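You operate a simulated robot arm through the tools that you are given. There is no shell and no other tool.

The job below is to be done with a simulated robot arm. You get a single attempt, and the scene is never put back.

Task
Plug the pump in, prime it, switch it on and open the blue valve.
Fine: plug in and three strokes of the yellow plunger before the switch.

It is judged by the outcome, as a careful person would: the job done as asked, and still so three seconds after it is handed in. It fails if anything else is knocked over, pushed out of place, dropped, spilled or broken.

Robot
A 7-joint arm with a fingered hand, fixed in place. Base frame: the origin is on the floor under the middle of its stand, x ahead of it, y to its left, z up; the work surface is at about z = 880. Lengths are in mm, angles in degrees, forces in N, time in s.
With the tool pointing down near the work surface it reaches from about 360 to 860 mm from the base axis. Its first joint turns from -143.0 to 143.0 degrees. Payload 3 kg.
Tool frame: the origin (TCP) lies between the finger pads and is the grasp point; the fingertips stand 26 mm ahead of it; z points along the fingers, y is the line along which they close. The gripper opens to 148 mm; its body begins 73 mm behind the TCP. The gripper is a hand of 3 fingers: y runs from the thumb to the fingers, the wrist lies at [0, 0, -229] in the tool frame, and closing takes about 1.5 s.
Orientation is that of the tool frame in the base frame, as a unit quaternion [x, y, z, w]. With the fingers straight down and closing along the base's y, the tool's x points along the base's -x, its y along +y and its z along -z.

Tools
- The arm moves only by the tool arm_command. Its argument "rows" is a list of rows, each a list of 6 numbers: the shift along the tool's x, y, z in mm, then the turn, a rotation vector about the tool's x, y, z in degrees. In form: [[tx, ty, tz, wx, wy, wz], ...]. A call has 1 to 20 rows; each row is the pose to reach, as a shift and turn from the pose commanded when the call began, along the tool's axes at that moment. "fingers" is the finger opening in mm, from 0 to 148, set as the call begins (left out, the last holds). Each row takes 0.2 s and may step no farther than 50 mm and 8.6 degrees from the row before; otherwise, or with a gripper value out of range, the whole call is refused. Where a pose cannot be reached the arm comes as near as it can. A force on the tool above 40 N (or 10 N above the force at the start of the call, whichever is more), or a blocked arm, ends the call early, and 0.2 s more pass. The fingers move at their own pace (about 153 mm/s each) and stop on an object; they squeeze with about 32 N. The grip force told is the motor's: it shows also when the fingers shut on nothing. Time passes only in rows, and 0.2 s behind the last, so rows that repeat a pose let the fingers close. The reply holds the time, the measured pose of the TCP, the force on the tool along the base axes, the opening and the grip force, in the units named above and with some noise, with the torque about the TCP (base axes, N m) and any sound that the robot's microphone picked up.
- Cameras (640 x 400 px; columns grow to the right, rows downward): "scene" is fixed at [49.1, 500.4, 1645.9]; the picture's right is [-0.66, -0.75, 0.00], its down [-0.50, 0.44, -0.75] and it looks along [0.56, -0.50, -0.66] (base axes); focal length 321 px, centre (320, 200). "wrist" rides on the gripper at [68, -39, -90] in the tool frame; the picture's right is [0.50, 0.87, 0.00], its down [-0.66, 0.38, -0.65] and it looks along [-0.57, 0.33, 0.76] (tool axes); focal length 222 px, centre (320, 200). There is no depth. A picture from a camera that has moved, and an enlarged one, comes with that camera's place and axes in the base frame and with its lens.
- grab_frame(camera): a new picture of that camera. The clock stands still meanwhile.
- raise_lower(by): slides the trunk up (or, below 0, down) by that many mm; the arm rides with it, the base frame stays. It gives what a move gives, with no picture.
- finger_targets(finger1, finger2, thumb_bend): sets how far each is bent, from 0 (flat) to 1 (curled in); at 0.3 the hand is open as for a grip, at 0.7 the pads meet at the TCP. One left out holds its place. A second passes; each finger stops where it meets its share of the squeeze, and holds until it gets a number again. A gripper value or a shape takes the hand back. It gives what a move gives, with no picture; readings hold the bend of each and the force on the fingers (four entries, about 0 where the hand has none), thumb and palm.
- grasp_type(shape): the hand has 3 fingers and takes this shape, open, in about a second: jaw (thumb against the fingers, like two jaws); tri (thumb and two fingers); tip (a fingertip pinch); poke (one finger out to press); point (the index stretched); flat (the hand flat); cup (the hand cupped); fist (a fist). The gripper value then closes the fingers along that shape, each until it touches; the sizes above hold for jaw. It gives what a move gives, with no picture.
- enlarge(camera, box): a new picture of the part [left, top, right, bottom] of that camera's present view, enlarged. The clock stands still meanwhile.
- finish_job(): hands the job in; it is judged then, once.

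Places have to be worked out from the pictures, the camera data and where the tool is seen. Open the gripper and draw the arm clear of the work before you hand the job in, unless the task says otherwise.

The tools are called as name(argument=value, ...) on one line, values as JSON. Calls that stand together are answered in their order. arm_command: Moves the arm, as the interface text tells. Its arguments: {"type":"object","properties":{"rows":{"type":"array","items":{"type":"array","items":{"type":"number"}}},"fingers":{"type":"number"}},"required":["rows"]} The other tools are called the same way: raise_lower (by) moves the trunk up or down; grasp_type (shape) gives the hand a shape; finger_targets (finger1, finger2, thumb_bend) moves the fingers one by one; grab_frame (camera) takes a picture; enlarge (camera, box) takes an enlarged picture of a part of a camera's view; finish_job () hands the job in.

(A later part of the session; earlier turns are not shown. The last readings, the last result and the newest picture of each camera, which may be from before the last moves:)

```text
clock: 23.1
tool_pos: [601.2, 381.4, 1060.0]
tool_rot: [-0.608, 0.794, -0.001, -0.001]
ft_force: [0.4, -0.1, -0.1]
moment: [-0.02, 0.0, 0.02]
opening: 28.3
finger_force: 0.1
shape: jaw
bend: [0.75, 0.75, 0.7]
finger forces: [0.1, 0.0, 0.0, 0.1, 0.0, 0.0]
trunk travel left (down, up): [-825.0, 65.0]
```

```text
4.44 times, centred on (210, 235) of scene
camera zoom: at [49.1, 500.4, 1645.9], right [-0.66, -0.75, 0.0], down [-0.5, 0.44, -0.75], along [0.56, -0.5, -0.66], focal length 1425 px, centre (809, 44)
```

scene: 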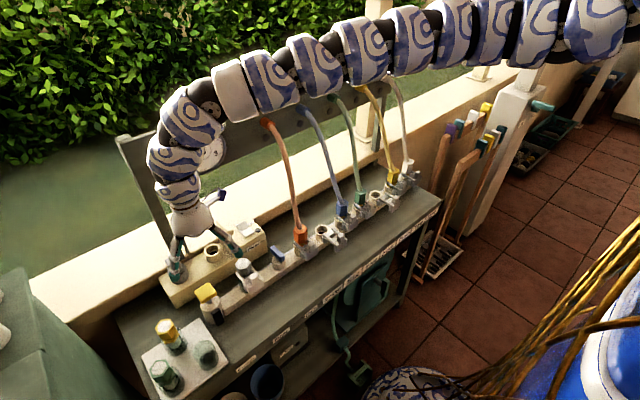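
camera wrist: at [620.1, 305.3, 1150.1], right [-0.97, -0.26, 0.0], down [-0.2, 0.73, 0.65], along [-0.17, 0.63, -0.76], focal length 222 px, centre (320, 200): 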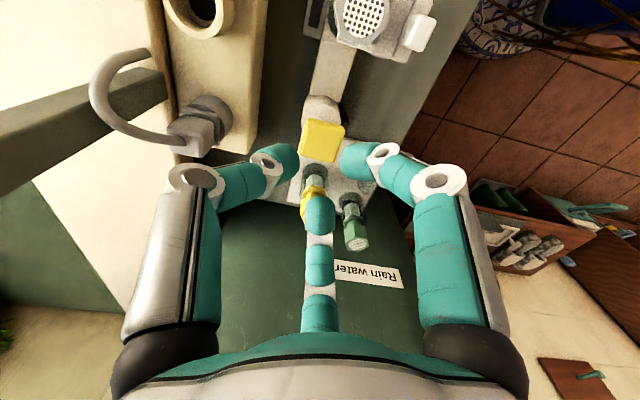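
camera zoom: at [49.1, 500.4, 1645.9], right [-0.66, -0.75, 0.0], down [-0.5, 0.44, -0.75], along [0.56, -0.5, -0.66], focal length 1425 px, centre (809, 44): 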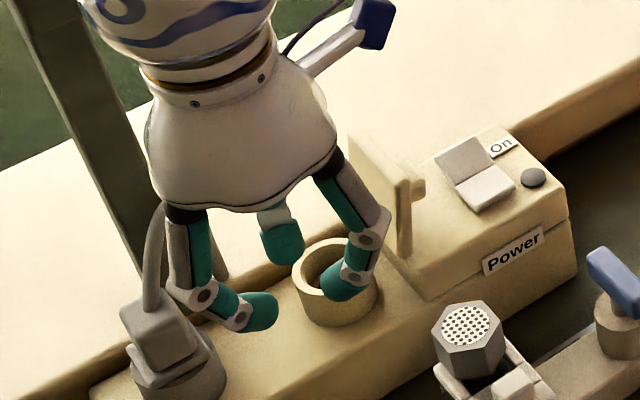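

At a 28 mm opening the fingertips curl in and the contact lies about 25 mm ahead of the TCP, which suits the 24 mm tall block. I yaw 18° more (thumb just past +x, clear of post and cable), fingers at 70.

arm_command(rows=[[0, 0, 0, 0, 0, -6], [0, 0, 0, 0, 0, -12], [0, 0, 0, 0, 0, -18], [0, 0, 0, 0, 0, -18]], fingers=70)

arm_command(rows=[[0, 0, 0, 6.7, 0.35, 0], [0, 0, 0, 13.3, 0.7, 0], [0, 0, 0, 20, 1.05, 0], [0, 0, 0, 20, 1.05, 0]])

grab_frame(camera="wrist")

grab_frame(camera="scene")

```text
clock: 24.1
tool_pos: [599.7, 381.2, 1059.7]
tool_rot: [0.726, -0.688, 0.001, 0.001]
ft_force: [0.1, -0.1, 0.1]
moment: [0.03, 0.01, -0.02]
opening: 69.4
finger_force: 0.0
shape: jaw
bend: [0.38, 0.38, 0.7]
finger forces: [0.0, 0.1, 0.1, 0.1, 0.0, 0.1]
trunk travel left (down, up): [-825.0, 65.0]
```

```text
clock: 25.1
tool_pos: [601.7, 380.7, 1059.6]
tool_rot: [0.714, -0.678, 0.127, -0.119]
ft_force: [-0.1, 0.0, 0.5]
moment: [0.0, 0.02, -0.01]
opening: 69.6
finger_force: 0.1
shape: jaw
bend: [0.38, 0.38, 0.7]
finger forces: [0.1, 0.1, 0.0, 0.0, 0.0, 0.1]
trunk travel left (down, up): [-825.0, 65.0]
```

```text
taken
camera wrist: at [609.1, 314.9, 1159.1], right [-0.79, -0.54, -0.29], down [-0.61, 0.63, 0.47], along [-0.08, 0.55, -0.83], focal length 222 px, centre (320, 200)
```

wrist: 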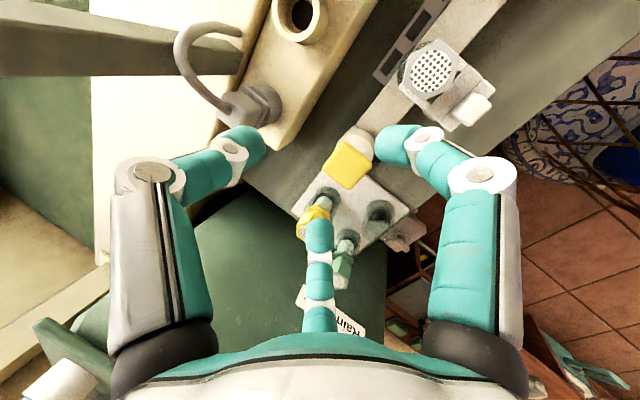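

```text
taken
```

scene: 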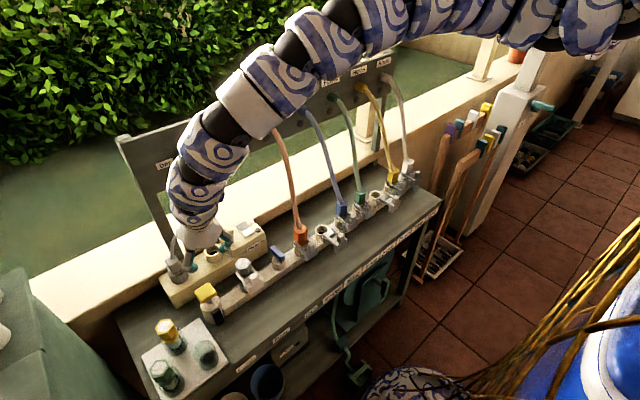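

Yaw and tilt are in place. I zoom on the plug and on the socket from here for a further position check.

enlarge(camera="wrist", box=[160, 20, 300, 140])

enlarge(camera="wrist", box=[240, 0, 360, 80])

```text
3.33 times, centred on (230, 80) of wrist
camera zoom: at [609.1, 314.9, 1159.1], right [-0.79, -0.54, -0.29], down [-0.61, 0.63, 0.47], along [-0.08, 0.55, -0.83], focal length 740 px, centre (620, 600)
```

zoom: 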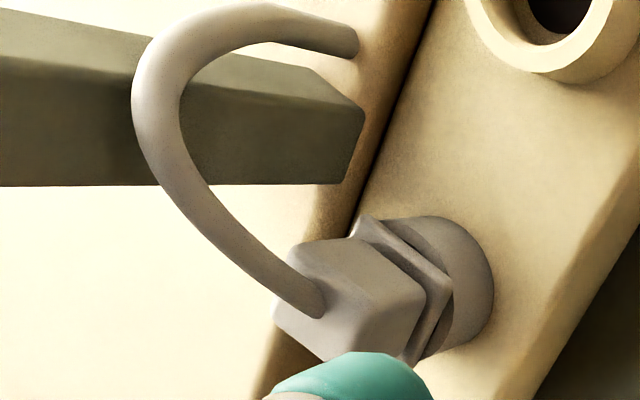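

```text
5.00 times, centred on (300, 40) of wrist
camera zoom: at [609.1, 314.9, 1159.1], right [-0.79, -0.54, -0.29], down [-0.61, 0.63, 0.47], along [-0.08, 0.55, -0.83], focal length 1111 px, centre (420, 1000)
```

zoom: 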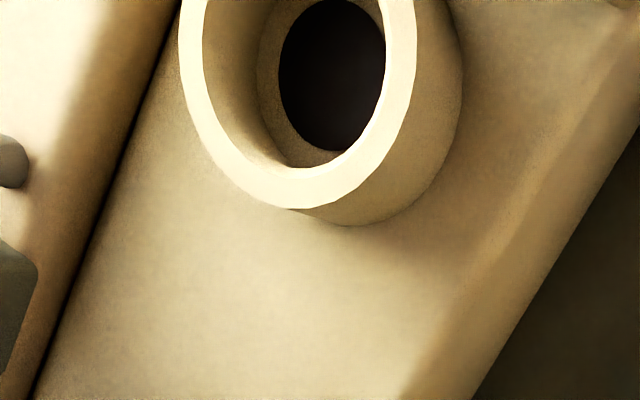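

Plug centre ≈ (723, 439.5, top 943), socket ≈ (717, 331, top 909). I move first in y, then forward, to a point above the plug (723, 445, 1030), thumb passing beside the post with the cable between thumb and finger.

arm_command(rows=[[-21.5, 2.3, 9.4, 0, 0, 0], [-43, 4.6, 18.8, 0, 0, 0], [-64.5, 6.9, 28.2, 0, 0, 0], [-63, -21.6, 38.6, 0, 0, 0], [-61.5, -50.1, 49, 0, 0, 0], [-60, -78.6, 59.4, 0, 0, 0], [-60, -78.6, 59.4, 0, 0, 0]])

grab_frame(camera="wrist")

enlarge(camera="scene", box=[120, 180, 240, 270])

```text
clock: 26.7
tool_pos: [692.1, 443.6, 1029.6]
tool_rot: [0.715, -0.678, 0.127, -0.118]
ft_force: [0.7, 0.1, 0.3]
moment: [0.02, 0.0, -0.01]
opening: 70.0
finger_force: 0.2
shape: jaw
bend: [0.38, 0.38, 0.7]
finger forces: [0.0, 0.0, 0.0, 0.0, 0.1, 0.0]
trunk travel left (down, up): [-825.0, 65.0]
```

```text
taken
camera wrist: at [699.2, 378.5, 1129.3], right [-0.79, -0.55, -0.29], down [-0.61, 0.64, 0.47], along [-0.08, 0.55, -0.83], focal length 222 px, centre (320, 200)
```

wrist: 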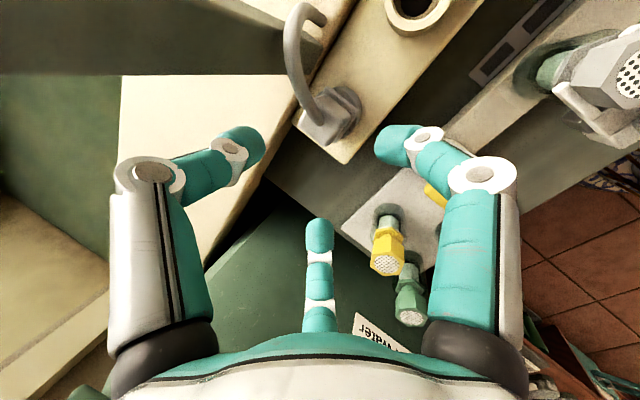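

```text
4.44 times, centred on (180, 225) of scene
camera zoom: at [49.1, 500.4, 1645.9], right [-0.66, -0.75, 0.0], down [-0.5, 0.44, -0.75], along [0.56, -0.5, -0.66], focal length 1425 px, centre (942, 89)
```

zoom: 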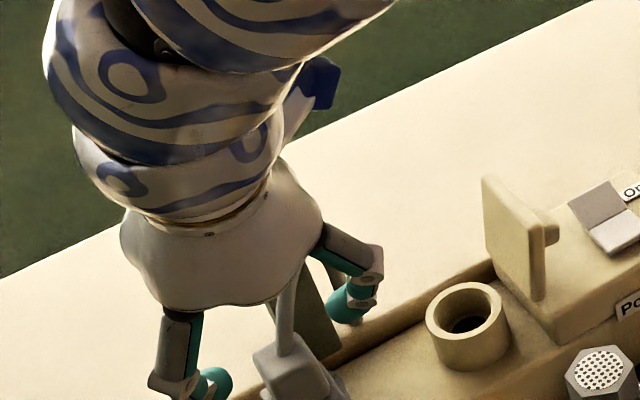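

Both plug and socket are well in view from here. I enlarge both for a precise relative measurement.

enlarge(camera="wrist", box=[260, 0, 400, 160])

enlarge(camera="wrist", box=[370, 0, 470, 50])

```text
2.50 times, centred on (330, 80) of wrist
camera zoom: at [699.2, 378.5, 1129.3], right [-0.79, -0.55, -0.29], down [-0.61, 0.64, 0.47], along [-0.08, 0.55, -0.83], focal length 555 px, centre (295, 500)
```

zoom: 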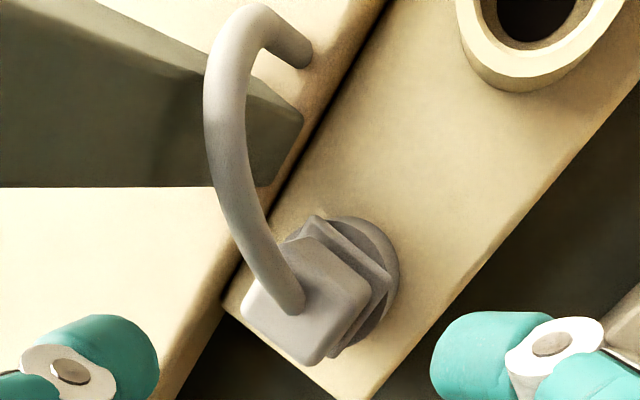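

```text
6.40 times, centred on (420, 25) of wrist
camera zoom: at [699.2, 378.5, 1129.3], right [-0.79, -0.55, -0.29], down [-0.61, 0.64, 0.47], along [-0.08, 0.55, -0.83], focal length 1422 px, centre (-320, 1320)
```

zoom: 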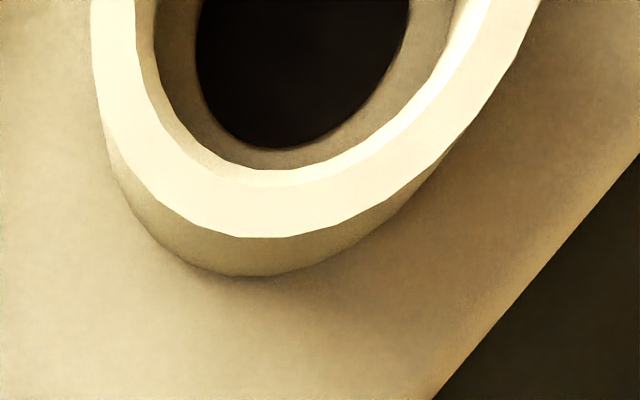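

I zoom tighter on the plug itself to separate its top face from its sides.

enlarge(camera="wrist", box=[295, 75, 375, 155])

enlarge(camera="scene", box=[160, 240, 220, 280])

```text
5.00 times, centred on (335, 115) of wrist
camera zoom: at [699.2, 378.5, 1129.3], right [-0.79, -0.55, -0.29], down [-0.61, 0.64, 0.47], along [-0.08, 0.55, -0.83], focal length 1111 px, centre (245, 625)
```

zoom: 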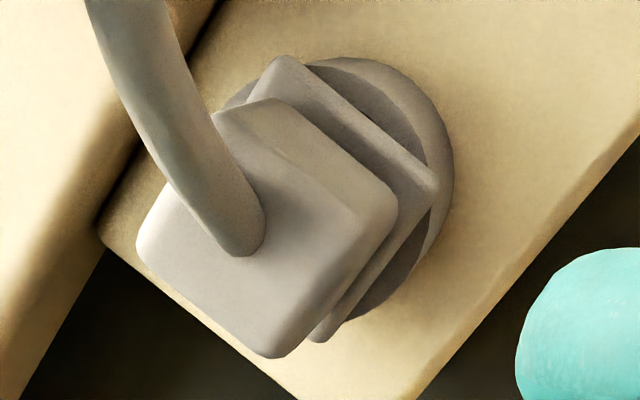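

```text
10.00 times, centred on (190, 260) of scene
camera zoom: at [49.1, 500.4, 1645.9], right [-0.66, -0.75, 0.0], down [-0.5, 0.44, -0.75], along [0.56, -0.5, -0.66], focal length 3206 px, centre (1620, -400)
```

zoom: 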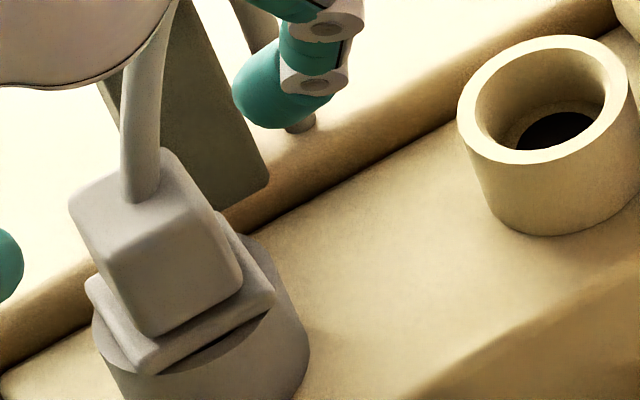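

The plug stands upright; its block (~28 × 34 mm) is centred at about (722.7, 438), z 919–943. Allowing for tip offset under the 20° tilt, the TCP should be at (714, 438, 955). I first go to z = 1000 above it and look.

arm_command(rows=[[3.5, -5.5, 18, 0, 0, 0], [7.0, -11.1, 36.1, 0, 0, 0], [7.0, -11.1, 36.1, 0, 0, 0]])

enlarge(camera="scene", box=[130, 200, 230, 280])

grab_frame(camera="wrist")

```text
clock: 27.5
tool_pos: [694.2, 435.9, 1012.8]
tool_rot: [0.714, -0.678, 0.126, -0.12]
ft_force: [0.9, 0.3, -0.6]
moment: [-0.01, -0.02, -0.01]
opening: 69.7
finger_force: 0.1
shape: jaw
bend: [0.38, 0.38, 0.7]
finger forces: [0.1, 0.0, 0.0, 0.0, 0.1, 0.1]
out of reach, approached as far as the arm can: row 1, 2, 3
trunk travel left (down, up): [-825.0, 65.0]
```

```text
5.00 times, centred on (180, 240) of scene
camera zoom: at [49.1, 500.4, 1645.9], right [-0.66, -0.75, 0.0], down [-0.5, 0.44, -0.75], along [0.56, -0.5, -0.66], focal length 1603 px, centre (1020, 0)
```

zoom: 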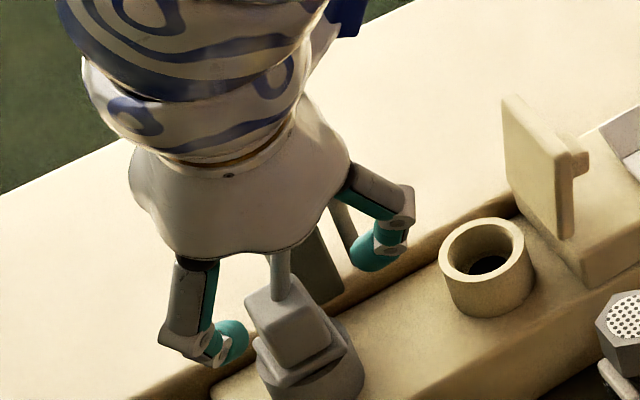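

```text
taken
camera wrist: at [702.6, 369.0, 1112.2], right [-0.79, -0.55, -0.29], down [-0.61, 0.64, 0.47], along [-0.08, 0.55, -0.83], focal length 222 px, centre (320, 200)
```

wrist: 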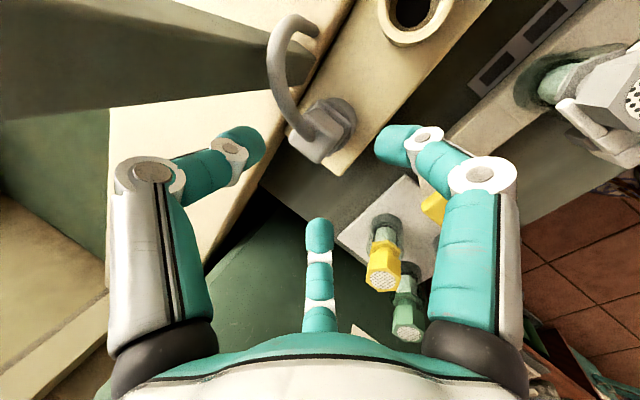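

The arm cannot reach further forward in this configuration at (694, 436, 1013). Lowering the shoulder should give more forward reach, so I raise the hand 40 mm first, then lower the trunk 60 mm, keeping the fingers above the plug.

arm_command(rows=[[0.4, -6.9, -18.8, 0, 0, 0], [0.7, -13.7, -37.6, 0, 0, 0], [0.7, -13.7, -37.6, 0, 0, 0]])

raise_lower(by=-60)

```text
clock: 28.3
tool_pos: [696.4, 433.6, 1051.7]
tool_rot: [0.714, -0.678, 0.126, -0.118]
ft_force: [0.5, 0.1, -0.4]
moment: [0.0, 0.02, 0.03]
opening: 69.8
finger_force: 0.0
shape: jaw
bend: [0.38, 0.38, 0.7]
finger forces: [0.1, 0.1, 0.0, 0.1, 0.1, 0.0]
trunk travel left (down, up): [-825.0, 65.0]
```

```text
clock: 29.3
tool_pos: [695.1, 435.4, 992.4]
tool_rot: [0.714, -0.678, 0.126, -0.119]
ft_force: [-1.0, -0.6, -0.5]
moment: [-0.01, 0.0, -0.02]
opening: 69.8
finger_force: 0.0
shape: jaw
bend: [0.38, 0.38, 0.7]
finger forces: [0.1, 0.0, 0.0, 0.0, 0.0, 0.0]
trunk travel left (down, up): [-765.0, 125.0]
```

Now at (695, 435, 992) with the trunk lower. I try the forward step to x ≈ 714 above the plug.

arm_command(rows=[[-1.2, -9.3, 1.7, 0, 0, 0], [-2.5, -18.6, 3.5, 0, 0, 0], [-2.5, -18.6, 3.5, 0, 0, 0]])

grab_frame(camera="wrist")

grab_frame(camera="scene")

```text
clock: 30.1
tool_pos: [713.0, 438.3, 995.4]
tool_rot: [0.714, -0.678, 0.127, -0.119]
ft_force: [-0.6, -0.3, -0.2]
moment: [-0.01, 0.02, 0.03]
opening: 69.7
finger_force: 0.0
shape: jaw
bend: [0.38, 0.38, 0.7]
finger forces: [0.0, 0.1, 0.1, 0.1, 0.1, 0.1]
trunk travel left (down, up): [-765.0, 125.0]
```

```text
taken
camera wrist: at [721.8, 372.1, 1094.6], right [-0.79, -0.54, -0.29], down [-0.61, 0.64, 0.47], along [-0.08, 0.55, -0.83], focal length 222 px, centre (320, 200)
```

wrist: 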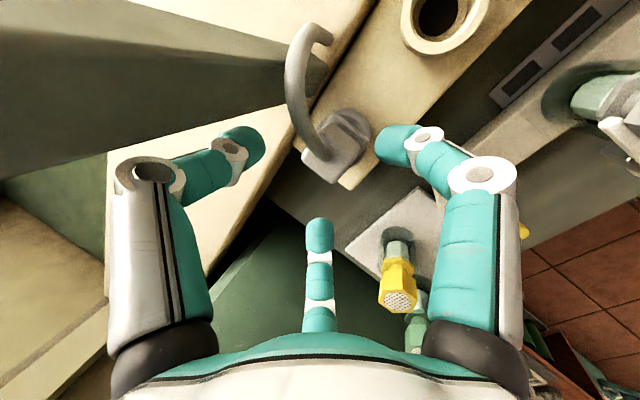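

```text
taken
```

scene: 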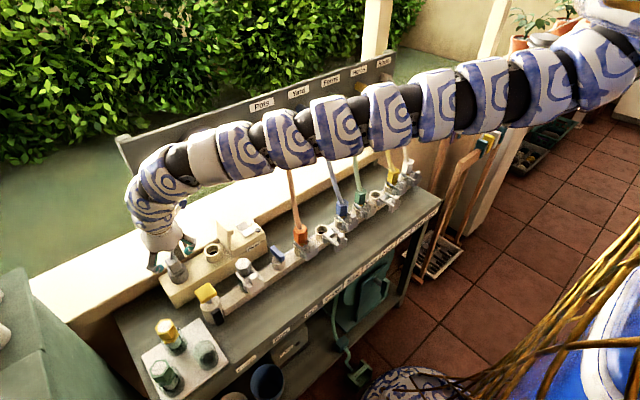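

The reach is fine now: (713, 438, 995). I check the plug's position relative to the hand once more before descending.

enlarge(camera="wrist", box=[280, 90, 380, 200])

enlarge(camera="wrist", box=[380, 0, 510, 70])

enlarge(camera="scene", box=[120, 200, 240, 290])

```text
3.64 times, centred on (330, 145) of wrist
camera zoom: at [721.8, 372.1, 1094.6], right [-0.79, -0.54, -0.29], down [-0.61, 0.64, 0.47], along [-0.08, 0.55, -0.83], focal length 808 px, centre (284, 400)
```

zoom: 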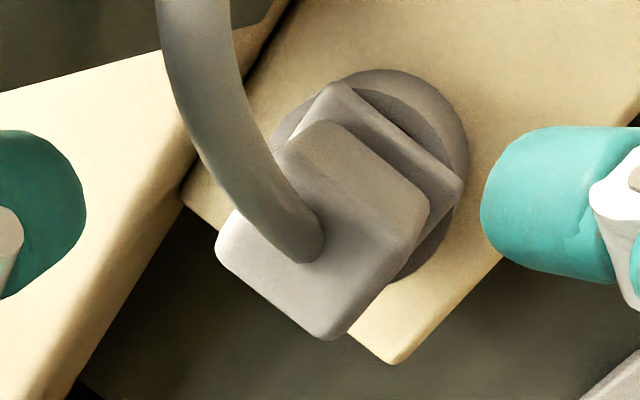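

```text
4.92 times, centred on (445, 35) of wrist
camera zoom: at [721.8, 372.1, 1094.6], right [-0.79, -0.54, -0.29], down [-0.61, 0.64, 0.47], along [-0.08, 0.55, -0.83], focal length 1094 px, centre (-295, 1012)
```

zoom: 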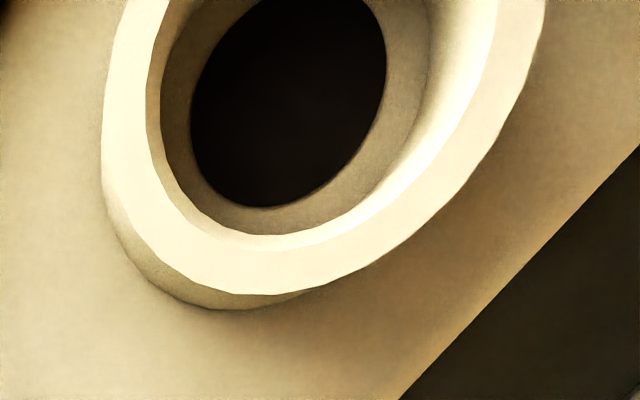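

```text
4.44 times, centred on (180, 245) of scene
camera zoom: at [49.1, 500.4, 1645.9], right [-0.66, -0.75, 0.0], down [-0.5, 0.44, -0.75], along [0.56, -0.5, -0.66], focal length 1425 px, centre (942, 0)
```

zoom: 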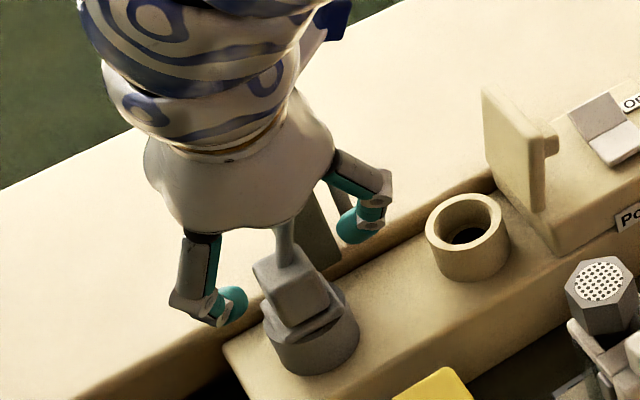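

Refined: plug block centre (724.6, 439.3), top z = 943. I descend to TCP (716, 439, 955) with fingers still open at 70.

arm_command(rows=[[-0.6, 3.5, 12.9, 0, 0, 0], [-1.3, 7.0, 25.8, 0, 0, 0], [-1.9, 10.5, 38.7, 0, 0, 0], [-1.9, 10.5, 38.7, 0, 0, 0]])

grab_frame(camera="wrist")

enlarge(camera="scene", box=[130, 220, 230, 300])

```text
clock: 31.1
tool_pos: [703.9, 428.9, 966.3]
tool_rot: [0.714, -0.678, 0.127, -0.119]
ft_force: [0.1, -0.2, 0.1]
moment: [0.02, 0.01, 0.0]
opening: 69.7
finger_force: 0.1
shape: jaw
bend: [0.38, 0.38, 0.7]
finger forces: [0.1, 0.1, 0.0, 0.1, 0.1, 0.1]
out of reach, approached as far as the arm can: row 1, 2, 3, 4
trunk travel left (down, up): [-765.0, 125.0]
```

```text
taken
camera wrist: at [712.2, 363.3, 1065.5], right [-0.79, -0.54, -0.29], down [-0.61, 0.64, 0.47], along [-0.08, 0.55, -0.83], focal length 222 px, centre (320, 200)
```

wrist: 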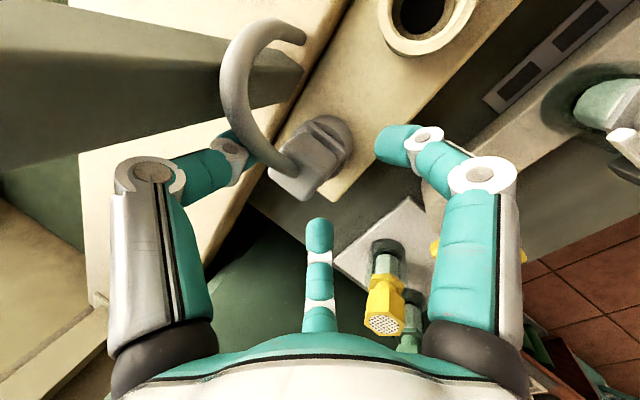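

```text
5.00 times, centred on (180, 260) of scene
camera zoom: at [49.1, 500.4, 1645.9], right [-0.66, -0.75, 0.0], down [-0.5, 0.44, -0.75], along [0.56, -0.5, -0.66], focal length 1603 px, centre (1020, -100)
```

zoom: 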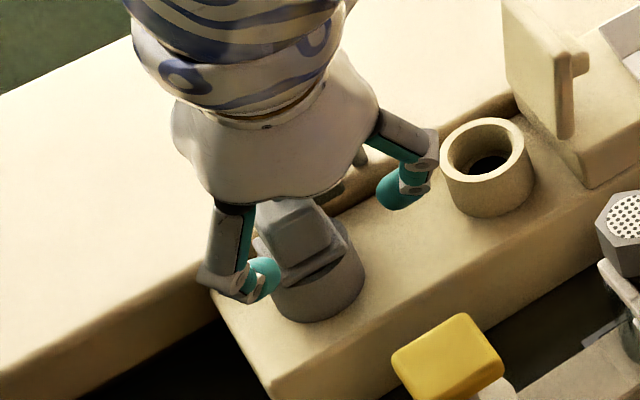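

Forward reach is again the limit: the hand settled at (704, 429, 966), untouched by anything (forces ~0). A lower shoulder helps, so I lift the hand 110 mm, then lower the trunk by another 80 mm.

arm_command(rows=[[-1, -9.5, -26, 0, 0, 0], [-2.5, -19, -52, 0, 0, 0], [-4, -28.5, -78, 0, 0, 0], [-5, -38, -103.4, 0, 0, 0], [-5, -38, -103.4, 0, 0, 0]])

grab_frame(camera="wrist")

```text
clock: 32.3
tool_pos: [703.7, 436.2, 1074.8]
tool_rot: [0.715, -0.678, 0.127, -0.117]
ft_force: [0.8, -0.9, -0.1]
moment: [0.03, 0.03, 0.06]
opening: 69.9
finger_force: 0.1
shape: jaw
bend: [0.38, 0.38, 0.7]
finger forces: [0.0, 0.0, 0.0, 0.0, 0.1, 0.0]
trunk travel left (down, up): [-765.0, 125.0]
```

```text
taken
camera wrist: at [711.9, 371.0, 1174.4], right [-0.79, -0.55, -0.28], down [-0.61, 0.64, 0.47], along [-0.08, 0.55, -0.83], focal length 222 px, centre (320, 200)
```

wrist: 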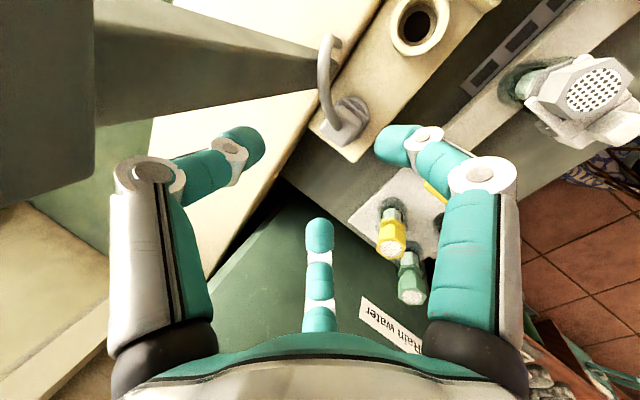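

Plug and socket are now both fully visible in one frame. I enlarge that part to measure their offset before lowering the trunk.

enlarge(camera="wrist", box=[300, 0, 460, 160])

enlarge(camera="wrist", box=[380, 0, 460, 60])

enlarge(camera="wrist", box=[310, 80, 390, 160])

```text
2.50 times, centred on (380, 80) of wrist
camera zoom: at [711.9, 371.0, 1174.4], right [-0.79, -0.55, -0.28], down [-0.61, 0.64, 0.47], along [-0.08, 0.55, -0.83], focal length 555 px, centre (170, 500)
```

zoom: 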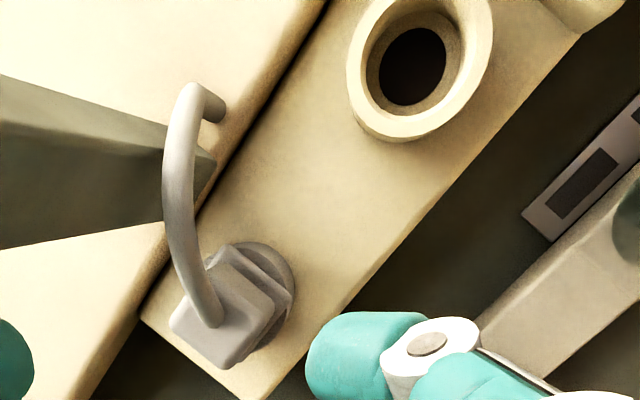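

```text
6.67 times, centred on (420, 30) of wrist
camera zoom: at [711.9, 371.0, 1174.4], right [-0.79, -0.55, -0.28], down [-0.61, 0.64, 0.47], along [-0.08, 0.55, -0.83], focal length 1481 px, centre (-347, 1333)
```

zoom: 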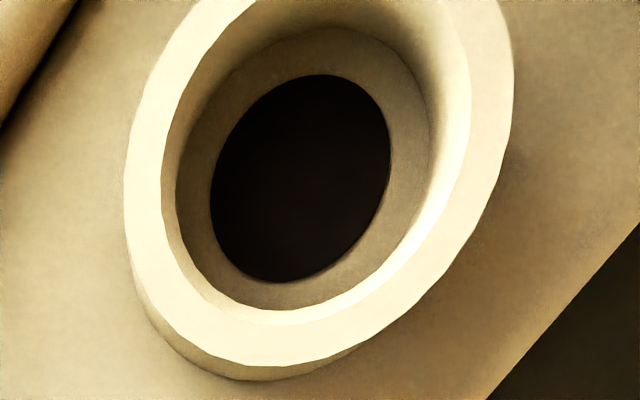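

```text
5.00 times, centred on (350, 120) of wrist
camera zoom: at [711.9, 371.0, 1174.4], right [-0.79, -0.55, -0.28], down [-0.61, 0.64, 0.47], along [-0.08, 0.55, -0.83], focal length 1111 px, centre (170, 600)
```

zoom: 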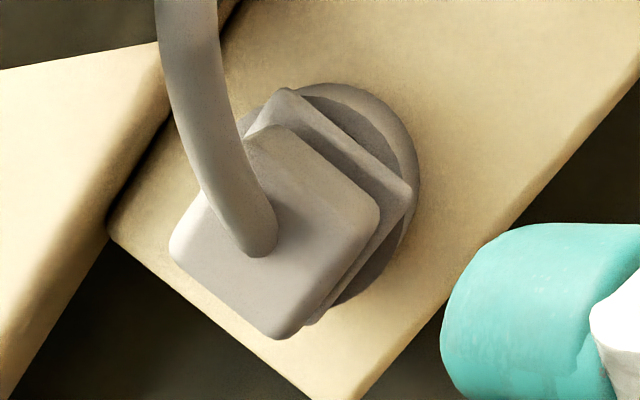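

Both seen in one frame: plug (724.3, 439.5), socket (723.3, 329.3) – so the socket is 110 mm in −y. I lower the trunk 80 mm, bringing the TCP to about z = 995.

raise_lower(by=-80)

arm_command(rows=[[-1, -5.5, 2, 0, 0, 0], [-2, -11, 4, 0, 0, 0], [-2, -11, 4, 0, 0, 0]])

grab_frame(camera="wrist")

grab_frame(camera="scene")

```text
clock: 33.5
tool_pos: [703.5, 437.2, 995.3]
tool_rot: [0.714, -0.678, 0.127, -0.12]
ft_force: [-0.4, -0.3, -0.4]
moment: [0.04, 0.0, 0.01]
opening: 69.9
finger_force: 0.1
shape: jaw
bend: [0.38, 0.38, 0.7]
finger forces: [0.1, 0.0, 0.0, 0.1, 0.0, 0.1]
trunk travel left (down, up): [-685.0, 205.0]
```

```text
clock: 34.3
tool_pos: [715.3, 440.5, 994.6]
tool_rot: [0.714, -0.678, 0.126, -0.119]
ft_force: [-0.9, -0.1, -0.7]
moment: [-0.02, 0.0, 0.02]
opening: 69.6
finger_force: 0.1
shape: jaw
bend: [0.38, 0.38, 0.7]
finger forces: [0.0, 0.0, 0.0, 0.0, 0.1, 0.1]
trunk travel left (down, up): [-685.0, 205.0]
```

```text
taken
camera wrist: at [723.8, 374.0, 1094.7], right [-0.79, -0.55, -0.29], down [-0.61, 0.64, 0.47], along [-0.08, 0.55, -0.83], focal length 222 px, centre (320, 200)
```

wrist: 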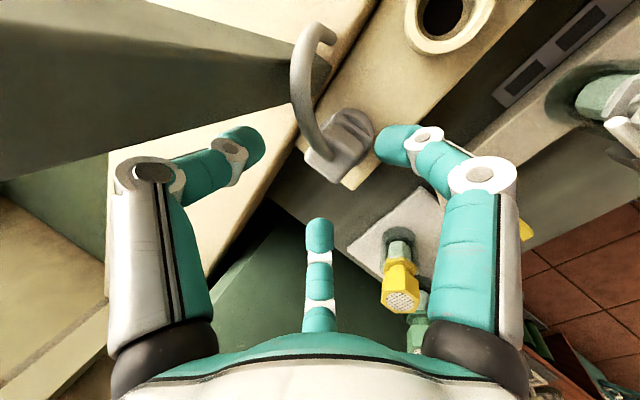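

```text
taken
```

scene: 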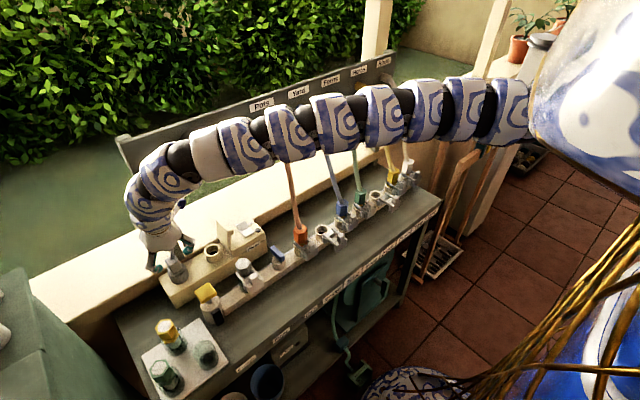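

TCP is at (714.7, 440, 995.6), aligned above the plug. I descend 40 mm vertically to the grasp height.

arm_command(rows=[[0, 3.2, 9.5, 0, 0, 0], [-0.1, 6.3, 19, 0, 0, 0], [-0.2, 9.5, 28.5, 0, 0, 0], [-0.2, 12.6, 38, 0, 0, 0], [-0.2, 12.6, 38, 0, 0, 0]])

grab_frame(camera="wrist")

enlarge(camera="scene", box=[130, 220, 230, 300])

```text
clock: 35.5
tool_pos: [716.5, 440.5, 954.1]
tool_rot: [0.715, -0.678, 0.127, -0.118]
ft_force: [0.9, 0.3, 0.6]
moment: [-0.01, 0.01, -0.01]
opening: 69.8
finger_force: 0.1
shape: jaw
bend: [0.38, 0.38, 0.7]
finger forces: [0.1, 0.0, 0.1, 0.0, 0.0, 0.0]
trunk travel left (down, up): [-685.0, 205.0]
```

```text
taken
camera wrist: at [724.5, 373.5, 1054.2], right [-0.79, -0.55, -0.29], down [-0.61, 0.64, 0.47], along [-0.08, 0.55, -0.83], focal length 222 px, centre (320, 200)
```

wrist: 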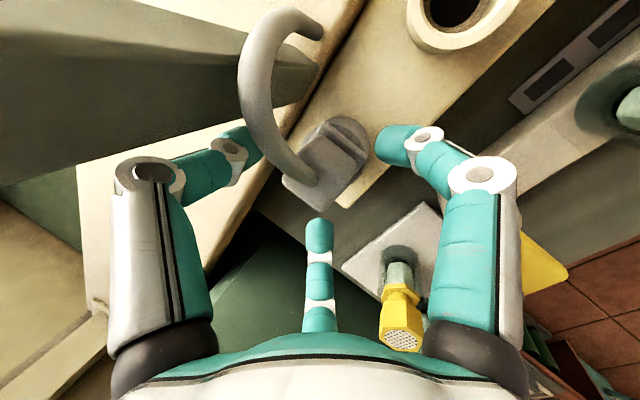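

```text
5.00 times, centred on (180, 260) of scene
camera zoom: at [49.1, 500.4, 1645.9], right [-0.66, -0.75, 0.0], down [-0.5, 0.44, -0.75], along [0.56, -0.5, -0.66], focal length 1603 px, centre (1020, -100)
```

zoom: 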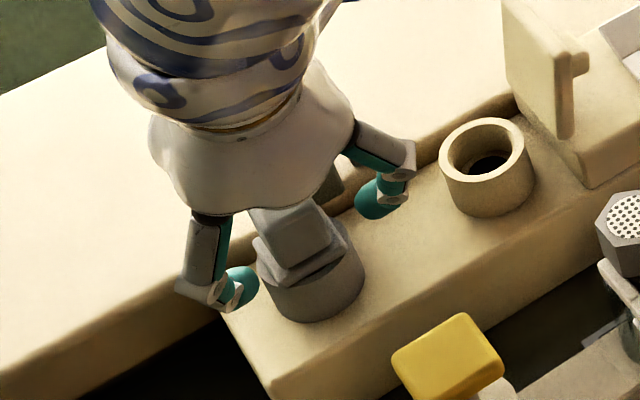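

The fingers surround the plug block at the right height with free space to post, cable and holder. I close the hand on it.

arm_command(rows=[[0, 0, 0, 0, 0, 0], [0, 0, 0, 0, 0, 0], [0, 0, 0, 0, 0, 0], [0, 0, 0, 0, 0, 0], [0, 0, 0, 0, 0, 0], [0, 0, 0, 0, 0, 0], [0, 0, 0, 0, 0, 0], [0, 0, 0, 0, 0, 0]], fingers=15)

grab_frame(camera="wrist")

enlarge(camera="scene", box=[130, 220, 230, 300])

```text
clock: 37.3
tool_pos: [716.1, 438.9, 953.8]
tool_rot: [0.714, -0.678, 0.127, -0.119]
ft_force: [0.2, -0.3, 0.0]
moment: [0.01, 0.02, 0.0]
opening: 27.3
finger_force: 32.1
shape: jaw
bend: [0.75, 0.75, 0.69]
finger forces: [25.6, 25.3, 0.0, 0.1, 27.4, 0.0]
trunk travel left (down, up): [-685.0, 205.0]
```

```text
taken
camera wrist: at [724.7, 373.6, 1054.5], right [-0.79, -0.55, -0.29], down [-0.61, 0.64, 0.47], along [-0.08, 0.55, -0.83], focal length 222 px, centre (320, 200)
```

wrist: 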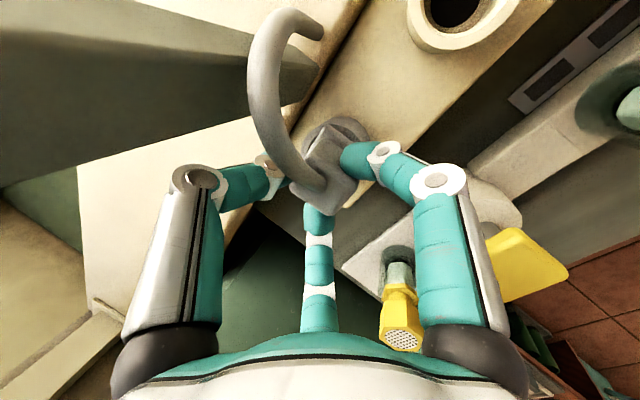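

```text
5.00 times, centred on (180, 260) of scene
camera zoom: at [49.1, 500.4, 1645.9], right [-0.66, -0.75, 0.0], down [-0.5, 0.44, -0.75], along [0.56, -0.5, -0.66], focal length 1603 px, centre (1020, -100)
```

zoom: 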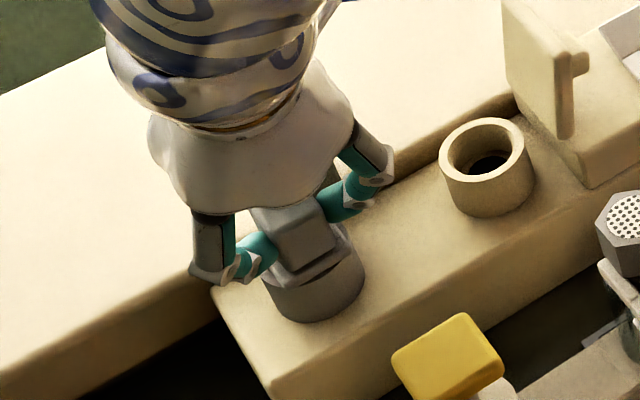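

All three digits hold the block (27 mm, 32 N). I pull the plug straight up, slowly at first.

arm_command(rows=[[0.1, -1.4, -3.8, 0, 0, 0], [0.1, -2.7, -7.5, 0, 0, 0], [0.2, -4.1, -11.3, 0, 0, 0], [0.3, -5.5, -15, 0, 0, 0], [0.4, -6.8, -18.8, 0, 0, 0], [0.4, -6.8, -18.8, 0, 0, 0]])

enlarge(camera="scene", box=[130, 220, 230, 300])

```text
clock: 38.7
tool_pos: [716.7, 438.2, 974.8]
tool_rot: [0.714, -0.678, 0.127, -0.119]
ft_force: [-0.9, -0.2, -0.4]
moment: [0.01, -0.01, 0.04]
opening: 27.2
finger_force: 32.1
shape: jaw
bend: [0.75, 0.75, 0.69]
finger forces: [25.7, 25.1, 0.0, 0.1, 27.2, 0.0]
trunk travel left (down, up): [-685.0, 205.0]
```

```text
5.00 times, centred on (180, 260) of scene
camera zoom: at [49.1, 500.4, 1645.9], right [-0.66, -0.75, 0.0], down [-0.5, 0.44, -0.75], along [0.56, -0.5, -0.66], focal length 1603 px, centre (1020, -100)
```

zoom: 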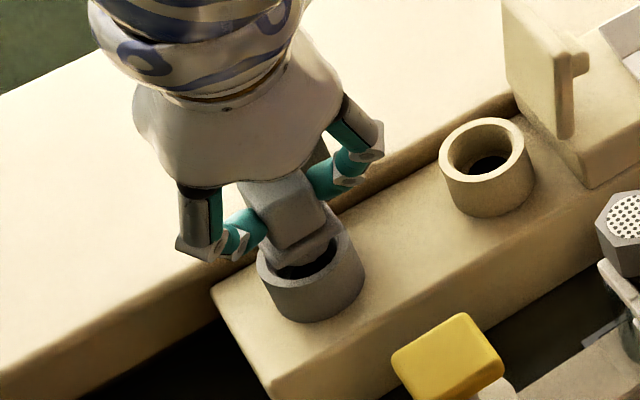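

The plug is coming out with no resistance. I lift another 40 mm and look at its underside and the cable.

arm_command(rows=[[0.2, -3.4, -9.4, 0, 0, 0], [0.4, -6.8, -18.8, 0, 0, 0], [0.5, -10.2, -28.2, 0, 0, 0], [0.7, -13.7, -37.6, 0, 0, 0], [0.7, -13.7, -37.6, 0, 0, 0]])

enlarge(camera="scene", box=[130, 200, 250, 290])

grab_frame(camera="wrist")

```text
clock: 39.9
tool_pos: [715.7, 440.8, 1015.1]
tool_rot: [0.714, -0.678, 0.127, -0.119]
ft_force: [0.7, 0.2, -0.7]
moment: [-0.02, 0.02, 0.05]
opening: 27.0
finger_force: 32.4
shape: jaw
bend: [0.75, 0.75, 0.69]
finger forces: [25.6, 25.1, 0.1, 0.0, 27.1, 0.0]
trunk travel left (down, up): [-685.0, 205.0]
```

```text
4.44 times, centred on (190, 245) of scene
camera zoom: at [49.1, 500.4, 1645.9], right [-0.66, -0.75, 0.0], down [-0.5, 0.44, -0.75], along [0.56, -0.5, -0.66], focal length 1425 px, centre (898, 0)
```

zoom: 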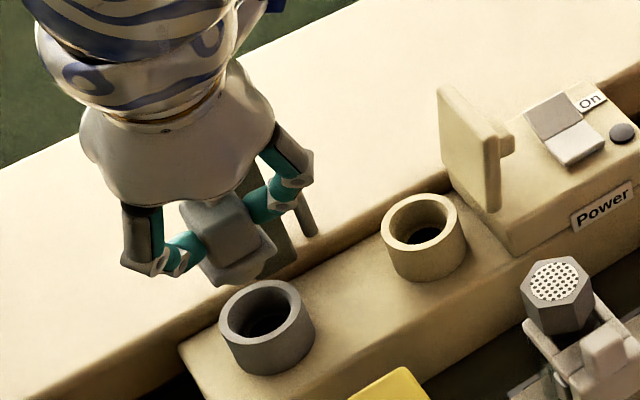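

```text
taken
camera wrist: at [725.0, 373.4, 1114.7], right [-0.79, -0.55, -0.29], down [-0.61, 0.64, 0.47], along [-0.08, 0.55, -0.83], focal length 222 px, centre (320, 200)
```

wrist: 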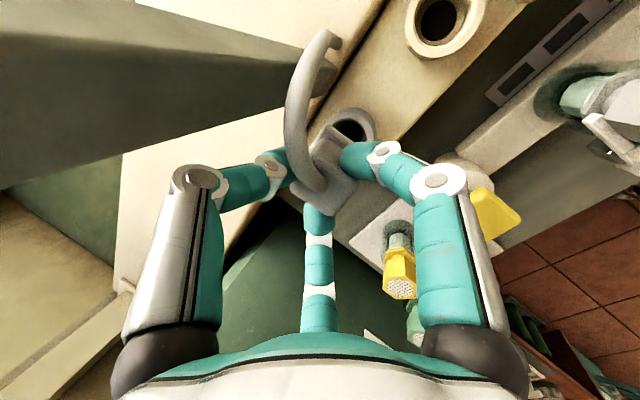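

The plug is out and held firmly, and the empty holder is visible. I carry it 110 mm in −y toward the socket, dropping to about H = 990 once past the holder so the wrist camera stays well below the gauge.

arm_command(rows=[[25, 1.3, 0, 0, 0, 0], [49.9, 2.6, 0, 0, 0, 0], [69.7, 6.7, 7.4, 0, 0, 0], [89.5, 10.8, 14.8, 0, 0, 0], [109.3, 15.2, 23.2, 0, 0, 0], [109.3, 15.2, 23.2, 0, 0, 0]])

grab_frame(camera="wrist")

enlarge(camera="scene", box=[160, 190, 280, 280])

```text
clock: 41.3
tool_pos: [716.0, 330.3, 989.6]
tool_rot: [0.714, -0.678, 0.127, -0.118]
ft_force: [0.5, 0.6, -0.9]
moment: [-0.03, 0.03, -0.05]
opening: 27.2
finger_force: 32.2
shape: jaw
bend: [0.75, 0.75, 0.71]
finger forces: [25.5, 25.1, 0.0, 0.1, 26.7, 0.0]
trunk travel left (down, up): [-685.0, 205.0]
```

```text
taken
camera wrist: at [723.8, 263.6, 1089.4], right [-0.79, -0.55, -0.29], down [-0.61, 0.64, 0.47], along [-0.08, 0.55, -0.83], focal length 222 px, centre (320, 200)
```

wrist: 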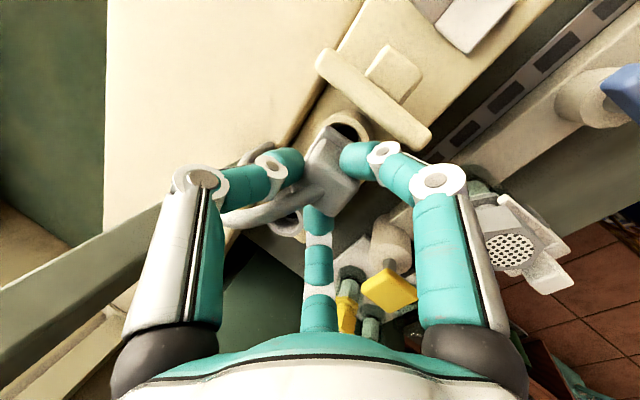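

```text
4.44 times, centred on (220, 235) of scene
camera zoom: at [49.1, 500.4, 1645.9], right [-0.66, -0.75, 0.0], down [-0.5, 0.44, -0.75], along [0.56, -0.5, -0.66], focal length 1425 px, centre (764, 44)
```

zoom: 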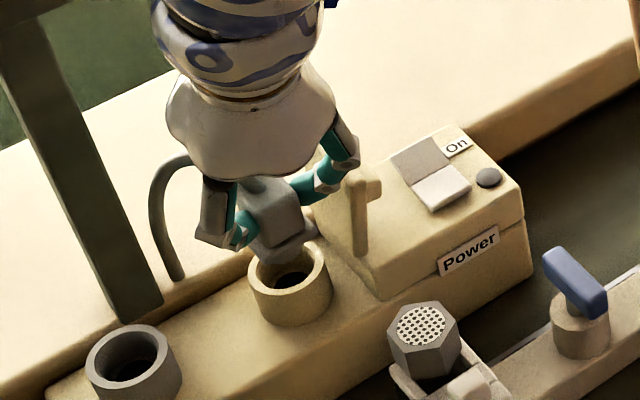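

The plug hangs over the socket. I zoom to check its alignment with the socket ring and the gap between the right finger and the lid.

enlarge(camera="wrist", box=[280, 30, 480, 230])

enlarge(camera="scene", box=[195, 215, 255, 265])

```text
2.00 times, centred on (380, 130) of wrist
camera zoom: at [723.8, 263.6, 1089.4], right [-0.79, -0.55, -0.29], down [-0.61, 0.64, 0.47], along [-0.08, 0.55, -0.83], focal length 444 px, centre (200, 340)
```

zoom: 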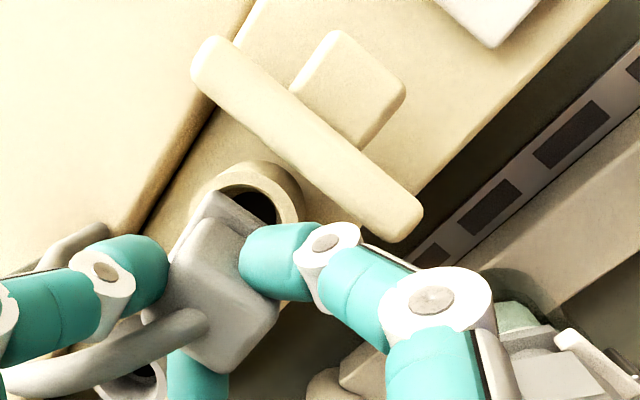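

```text
8.00 times, centred on (225, 240) of scene
camera zoom: at [49.1, 500.4, 1645.9], right [-0.66, -0.75, 0.0], down [-0.5, 0.44, -0.75], along [0.56, -0.5, -0.66], focal length 2565 px, centre (1080, -120)
```

zoom: 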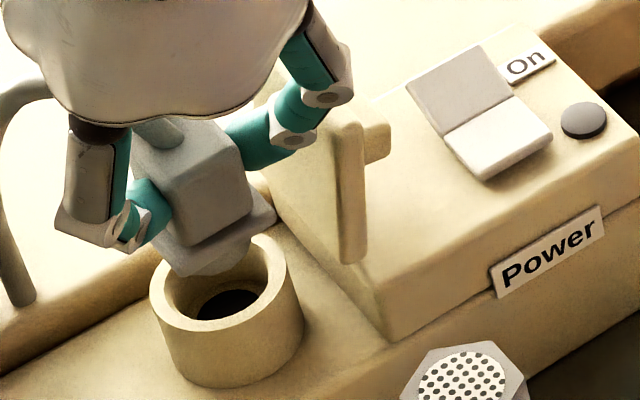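

The lid's front-top corner comes out at about (690, 278, 970), so the finger nearest it would touch on the way down. I look closer at the plug's underside, then I'll swing the hand about the plug's axis by −17° to clear the lid.

enlarge(camera="scene", box=[198, 225, 238, 262])

enlarge(camera="wrist", box=[290, 100, 390, 200])

```text
10.81 times, centred on (218, 244) of scene
camera zoom: at [49.1, 500.4, 1645.9], right [-0.66, -0.75, 0.0], down [-0.5, 0.44, -0.75], along [0.56, -0.5, -0.66], focal length 3466 px, centre (1423, -270)
```

zoom: 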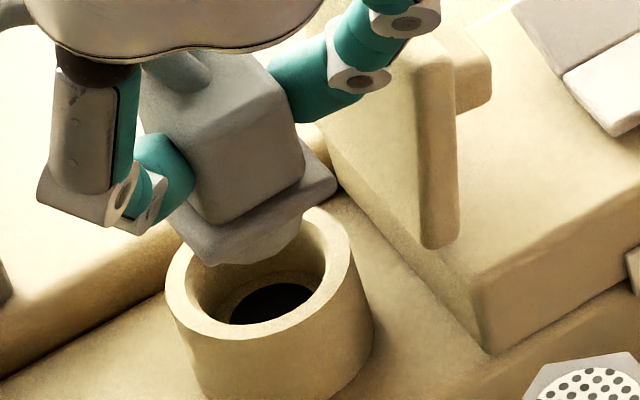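

```text
4.00 times, centred on (340, 150) of wrist
camera zoom: at [723.8, 263.6, 1089.4], right [-0.79, -0.55, -0.29], down [-0.61, 0.64, 0.47], along [-0.08, 0.55, -0.83], focal length 888 px, centre (240, 400)
```

zoom: 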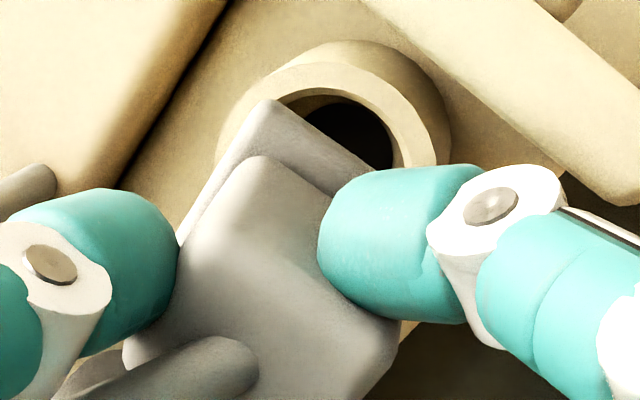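

A round spigot is visible below the flange, so the plug is round where it seats and a small yaw is harmless. I swing the hand −17° about the plug's vertical axis, at this height above the lid.

arm_command(rows=[[-0.85, -0.08, 0.01, -0.1, 1.93, 5.32], [-1.68, -0.25, 0.06, -0.21, 3.87, 10.65], [-2.49, -0.49, 0.13, -0.31, 5.8, 15.97], [-2.49, -0.49, 0.13, -0.31, 5.8, 15.97]])

grab_frame(camera="wrist")

enlarge(camera="scene", box=[190, 210, 260, 262])

```text
clock: 42.3
tool_pos: [715.7, 333.0, 990.4]
tool_rot: [-0.605, 0.777, -0.144, 0.099]
ft_force: [-0.7, 0.4, 0.3]
moment: [0.01, -0.01, 0.04]
opening: 26.9
finger_force: 31.8
shape: jaw
bend: [0.75, 0.75, 0.71]
finger forces: [25.4, 25.3, 0.0, 0.0, 26.5, 0.0]
trunk travel left (down, up): [-685.0, 205.0]
```

```text
taken
camera wrist: at [704.6, 266.1, 1090.2], right [-0.91, -0.29, -0.29], down [-0.4, 0.79, 0.47], along [0.09, 0.54, -0.83], focal length 222 px, centre (320, 200)
```

wrist: 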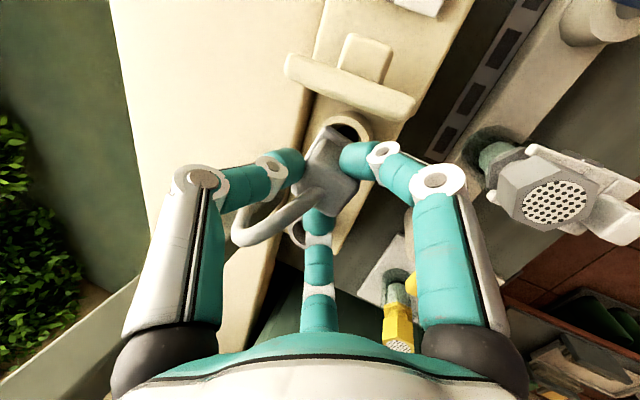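

```text
7.69 times, centred on (225, 236) of scene
camera zoom: at [49.1, 500.4, 1645.9], right [-0.66, -0.75, 0.0], down [-0.5, 0.44, -0.75], along [0.56, -0.5, -0.66], focal length 2466 px, centre (1051, -77)
```

zoom: 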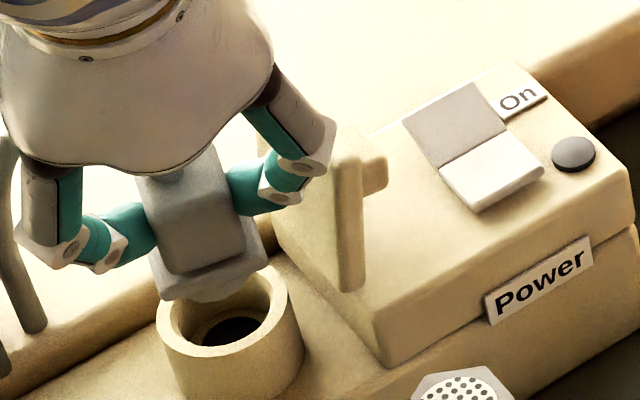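

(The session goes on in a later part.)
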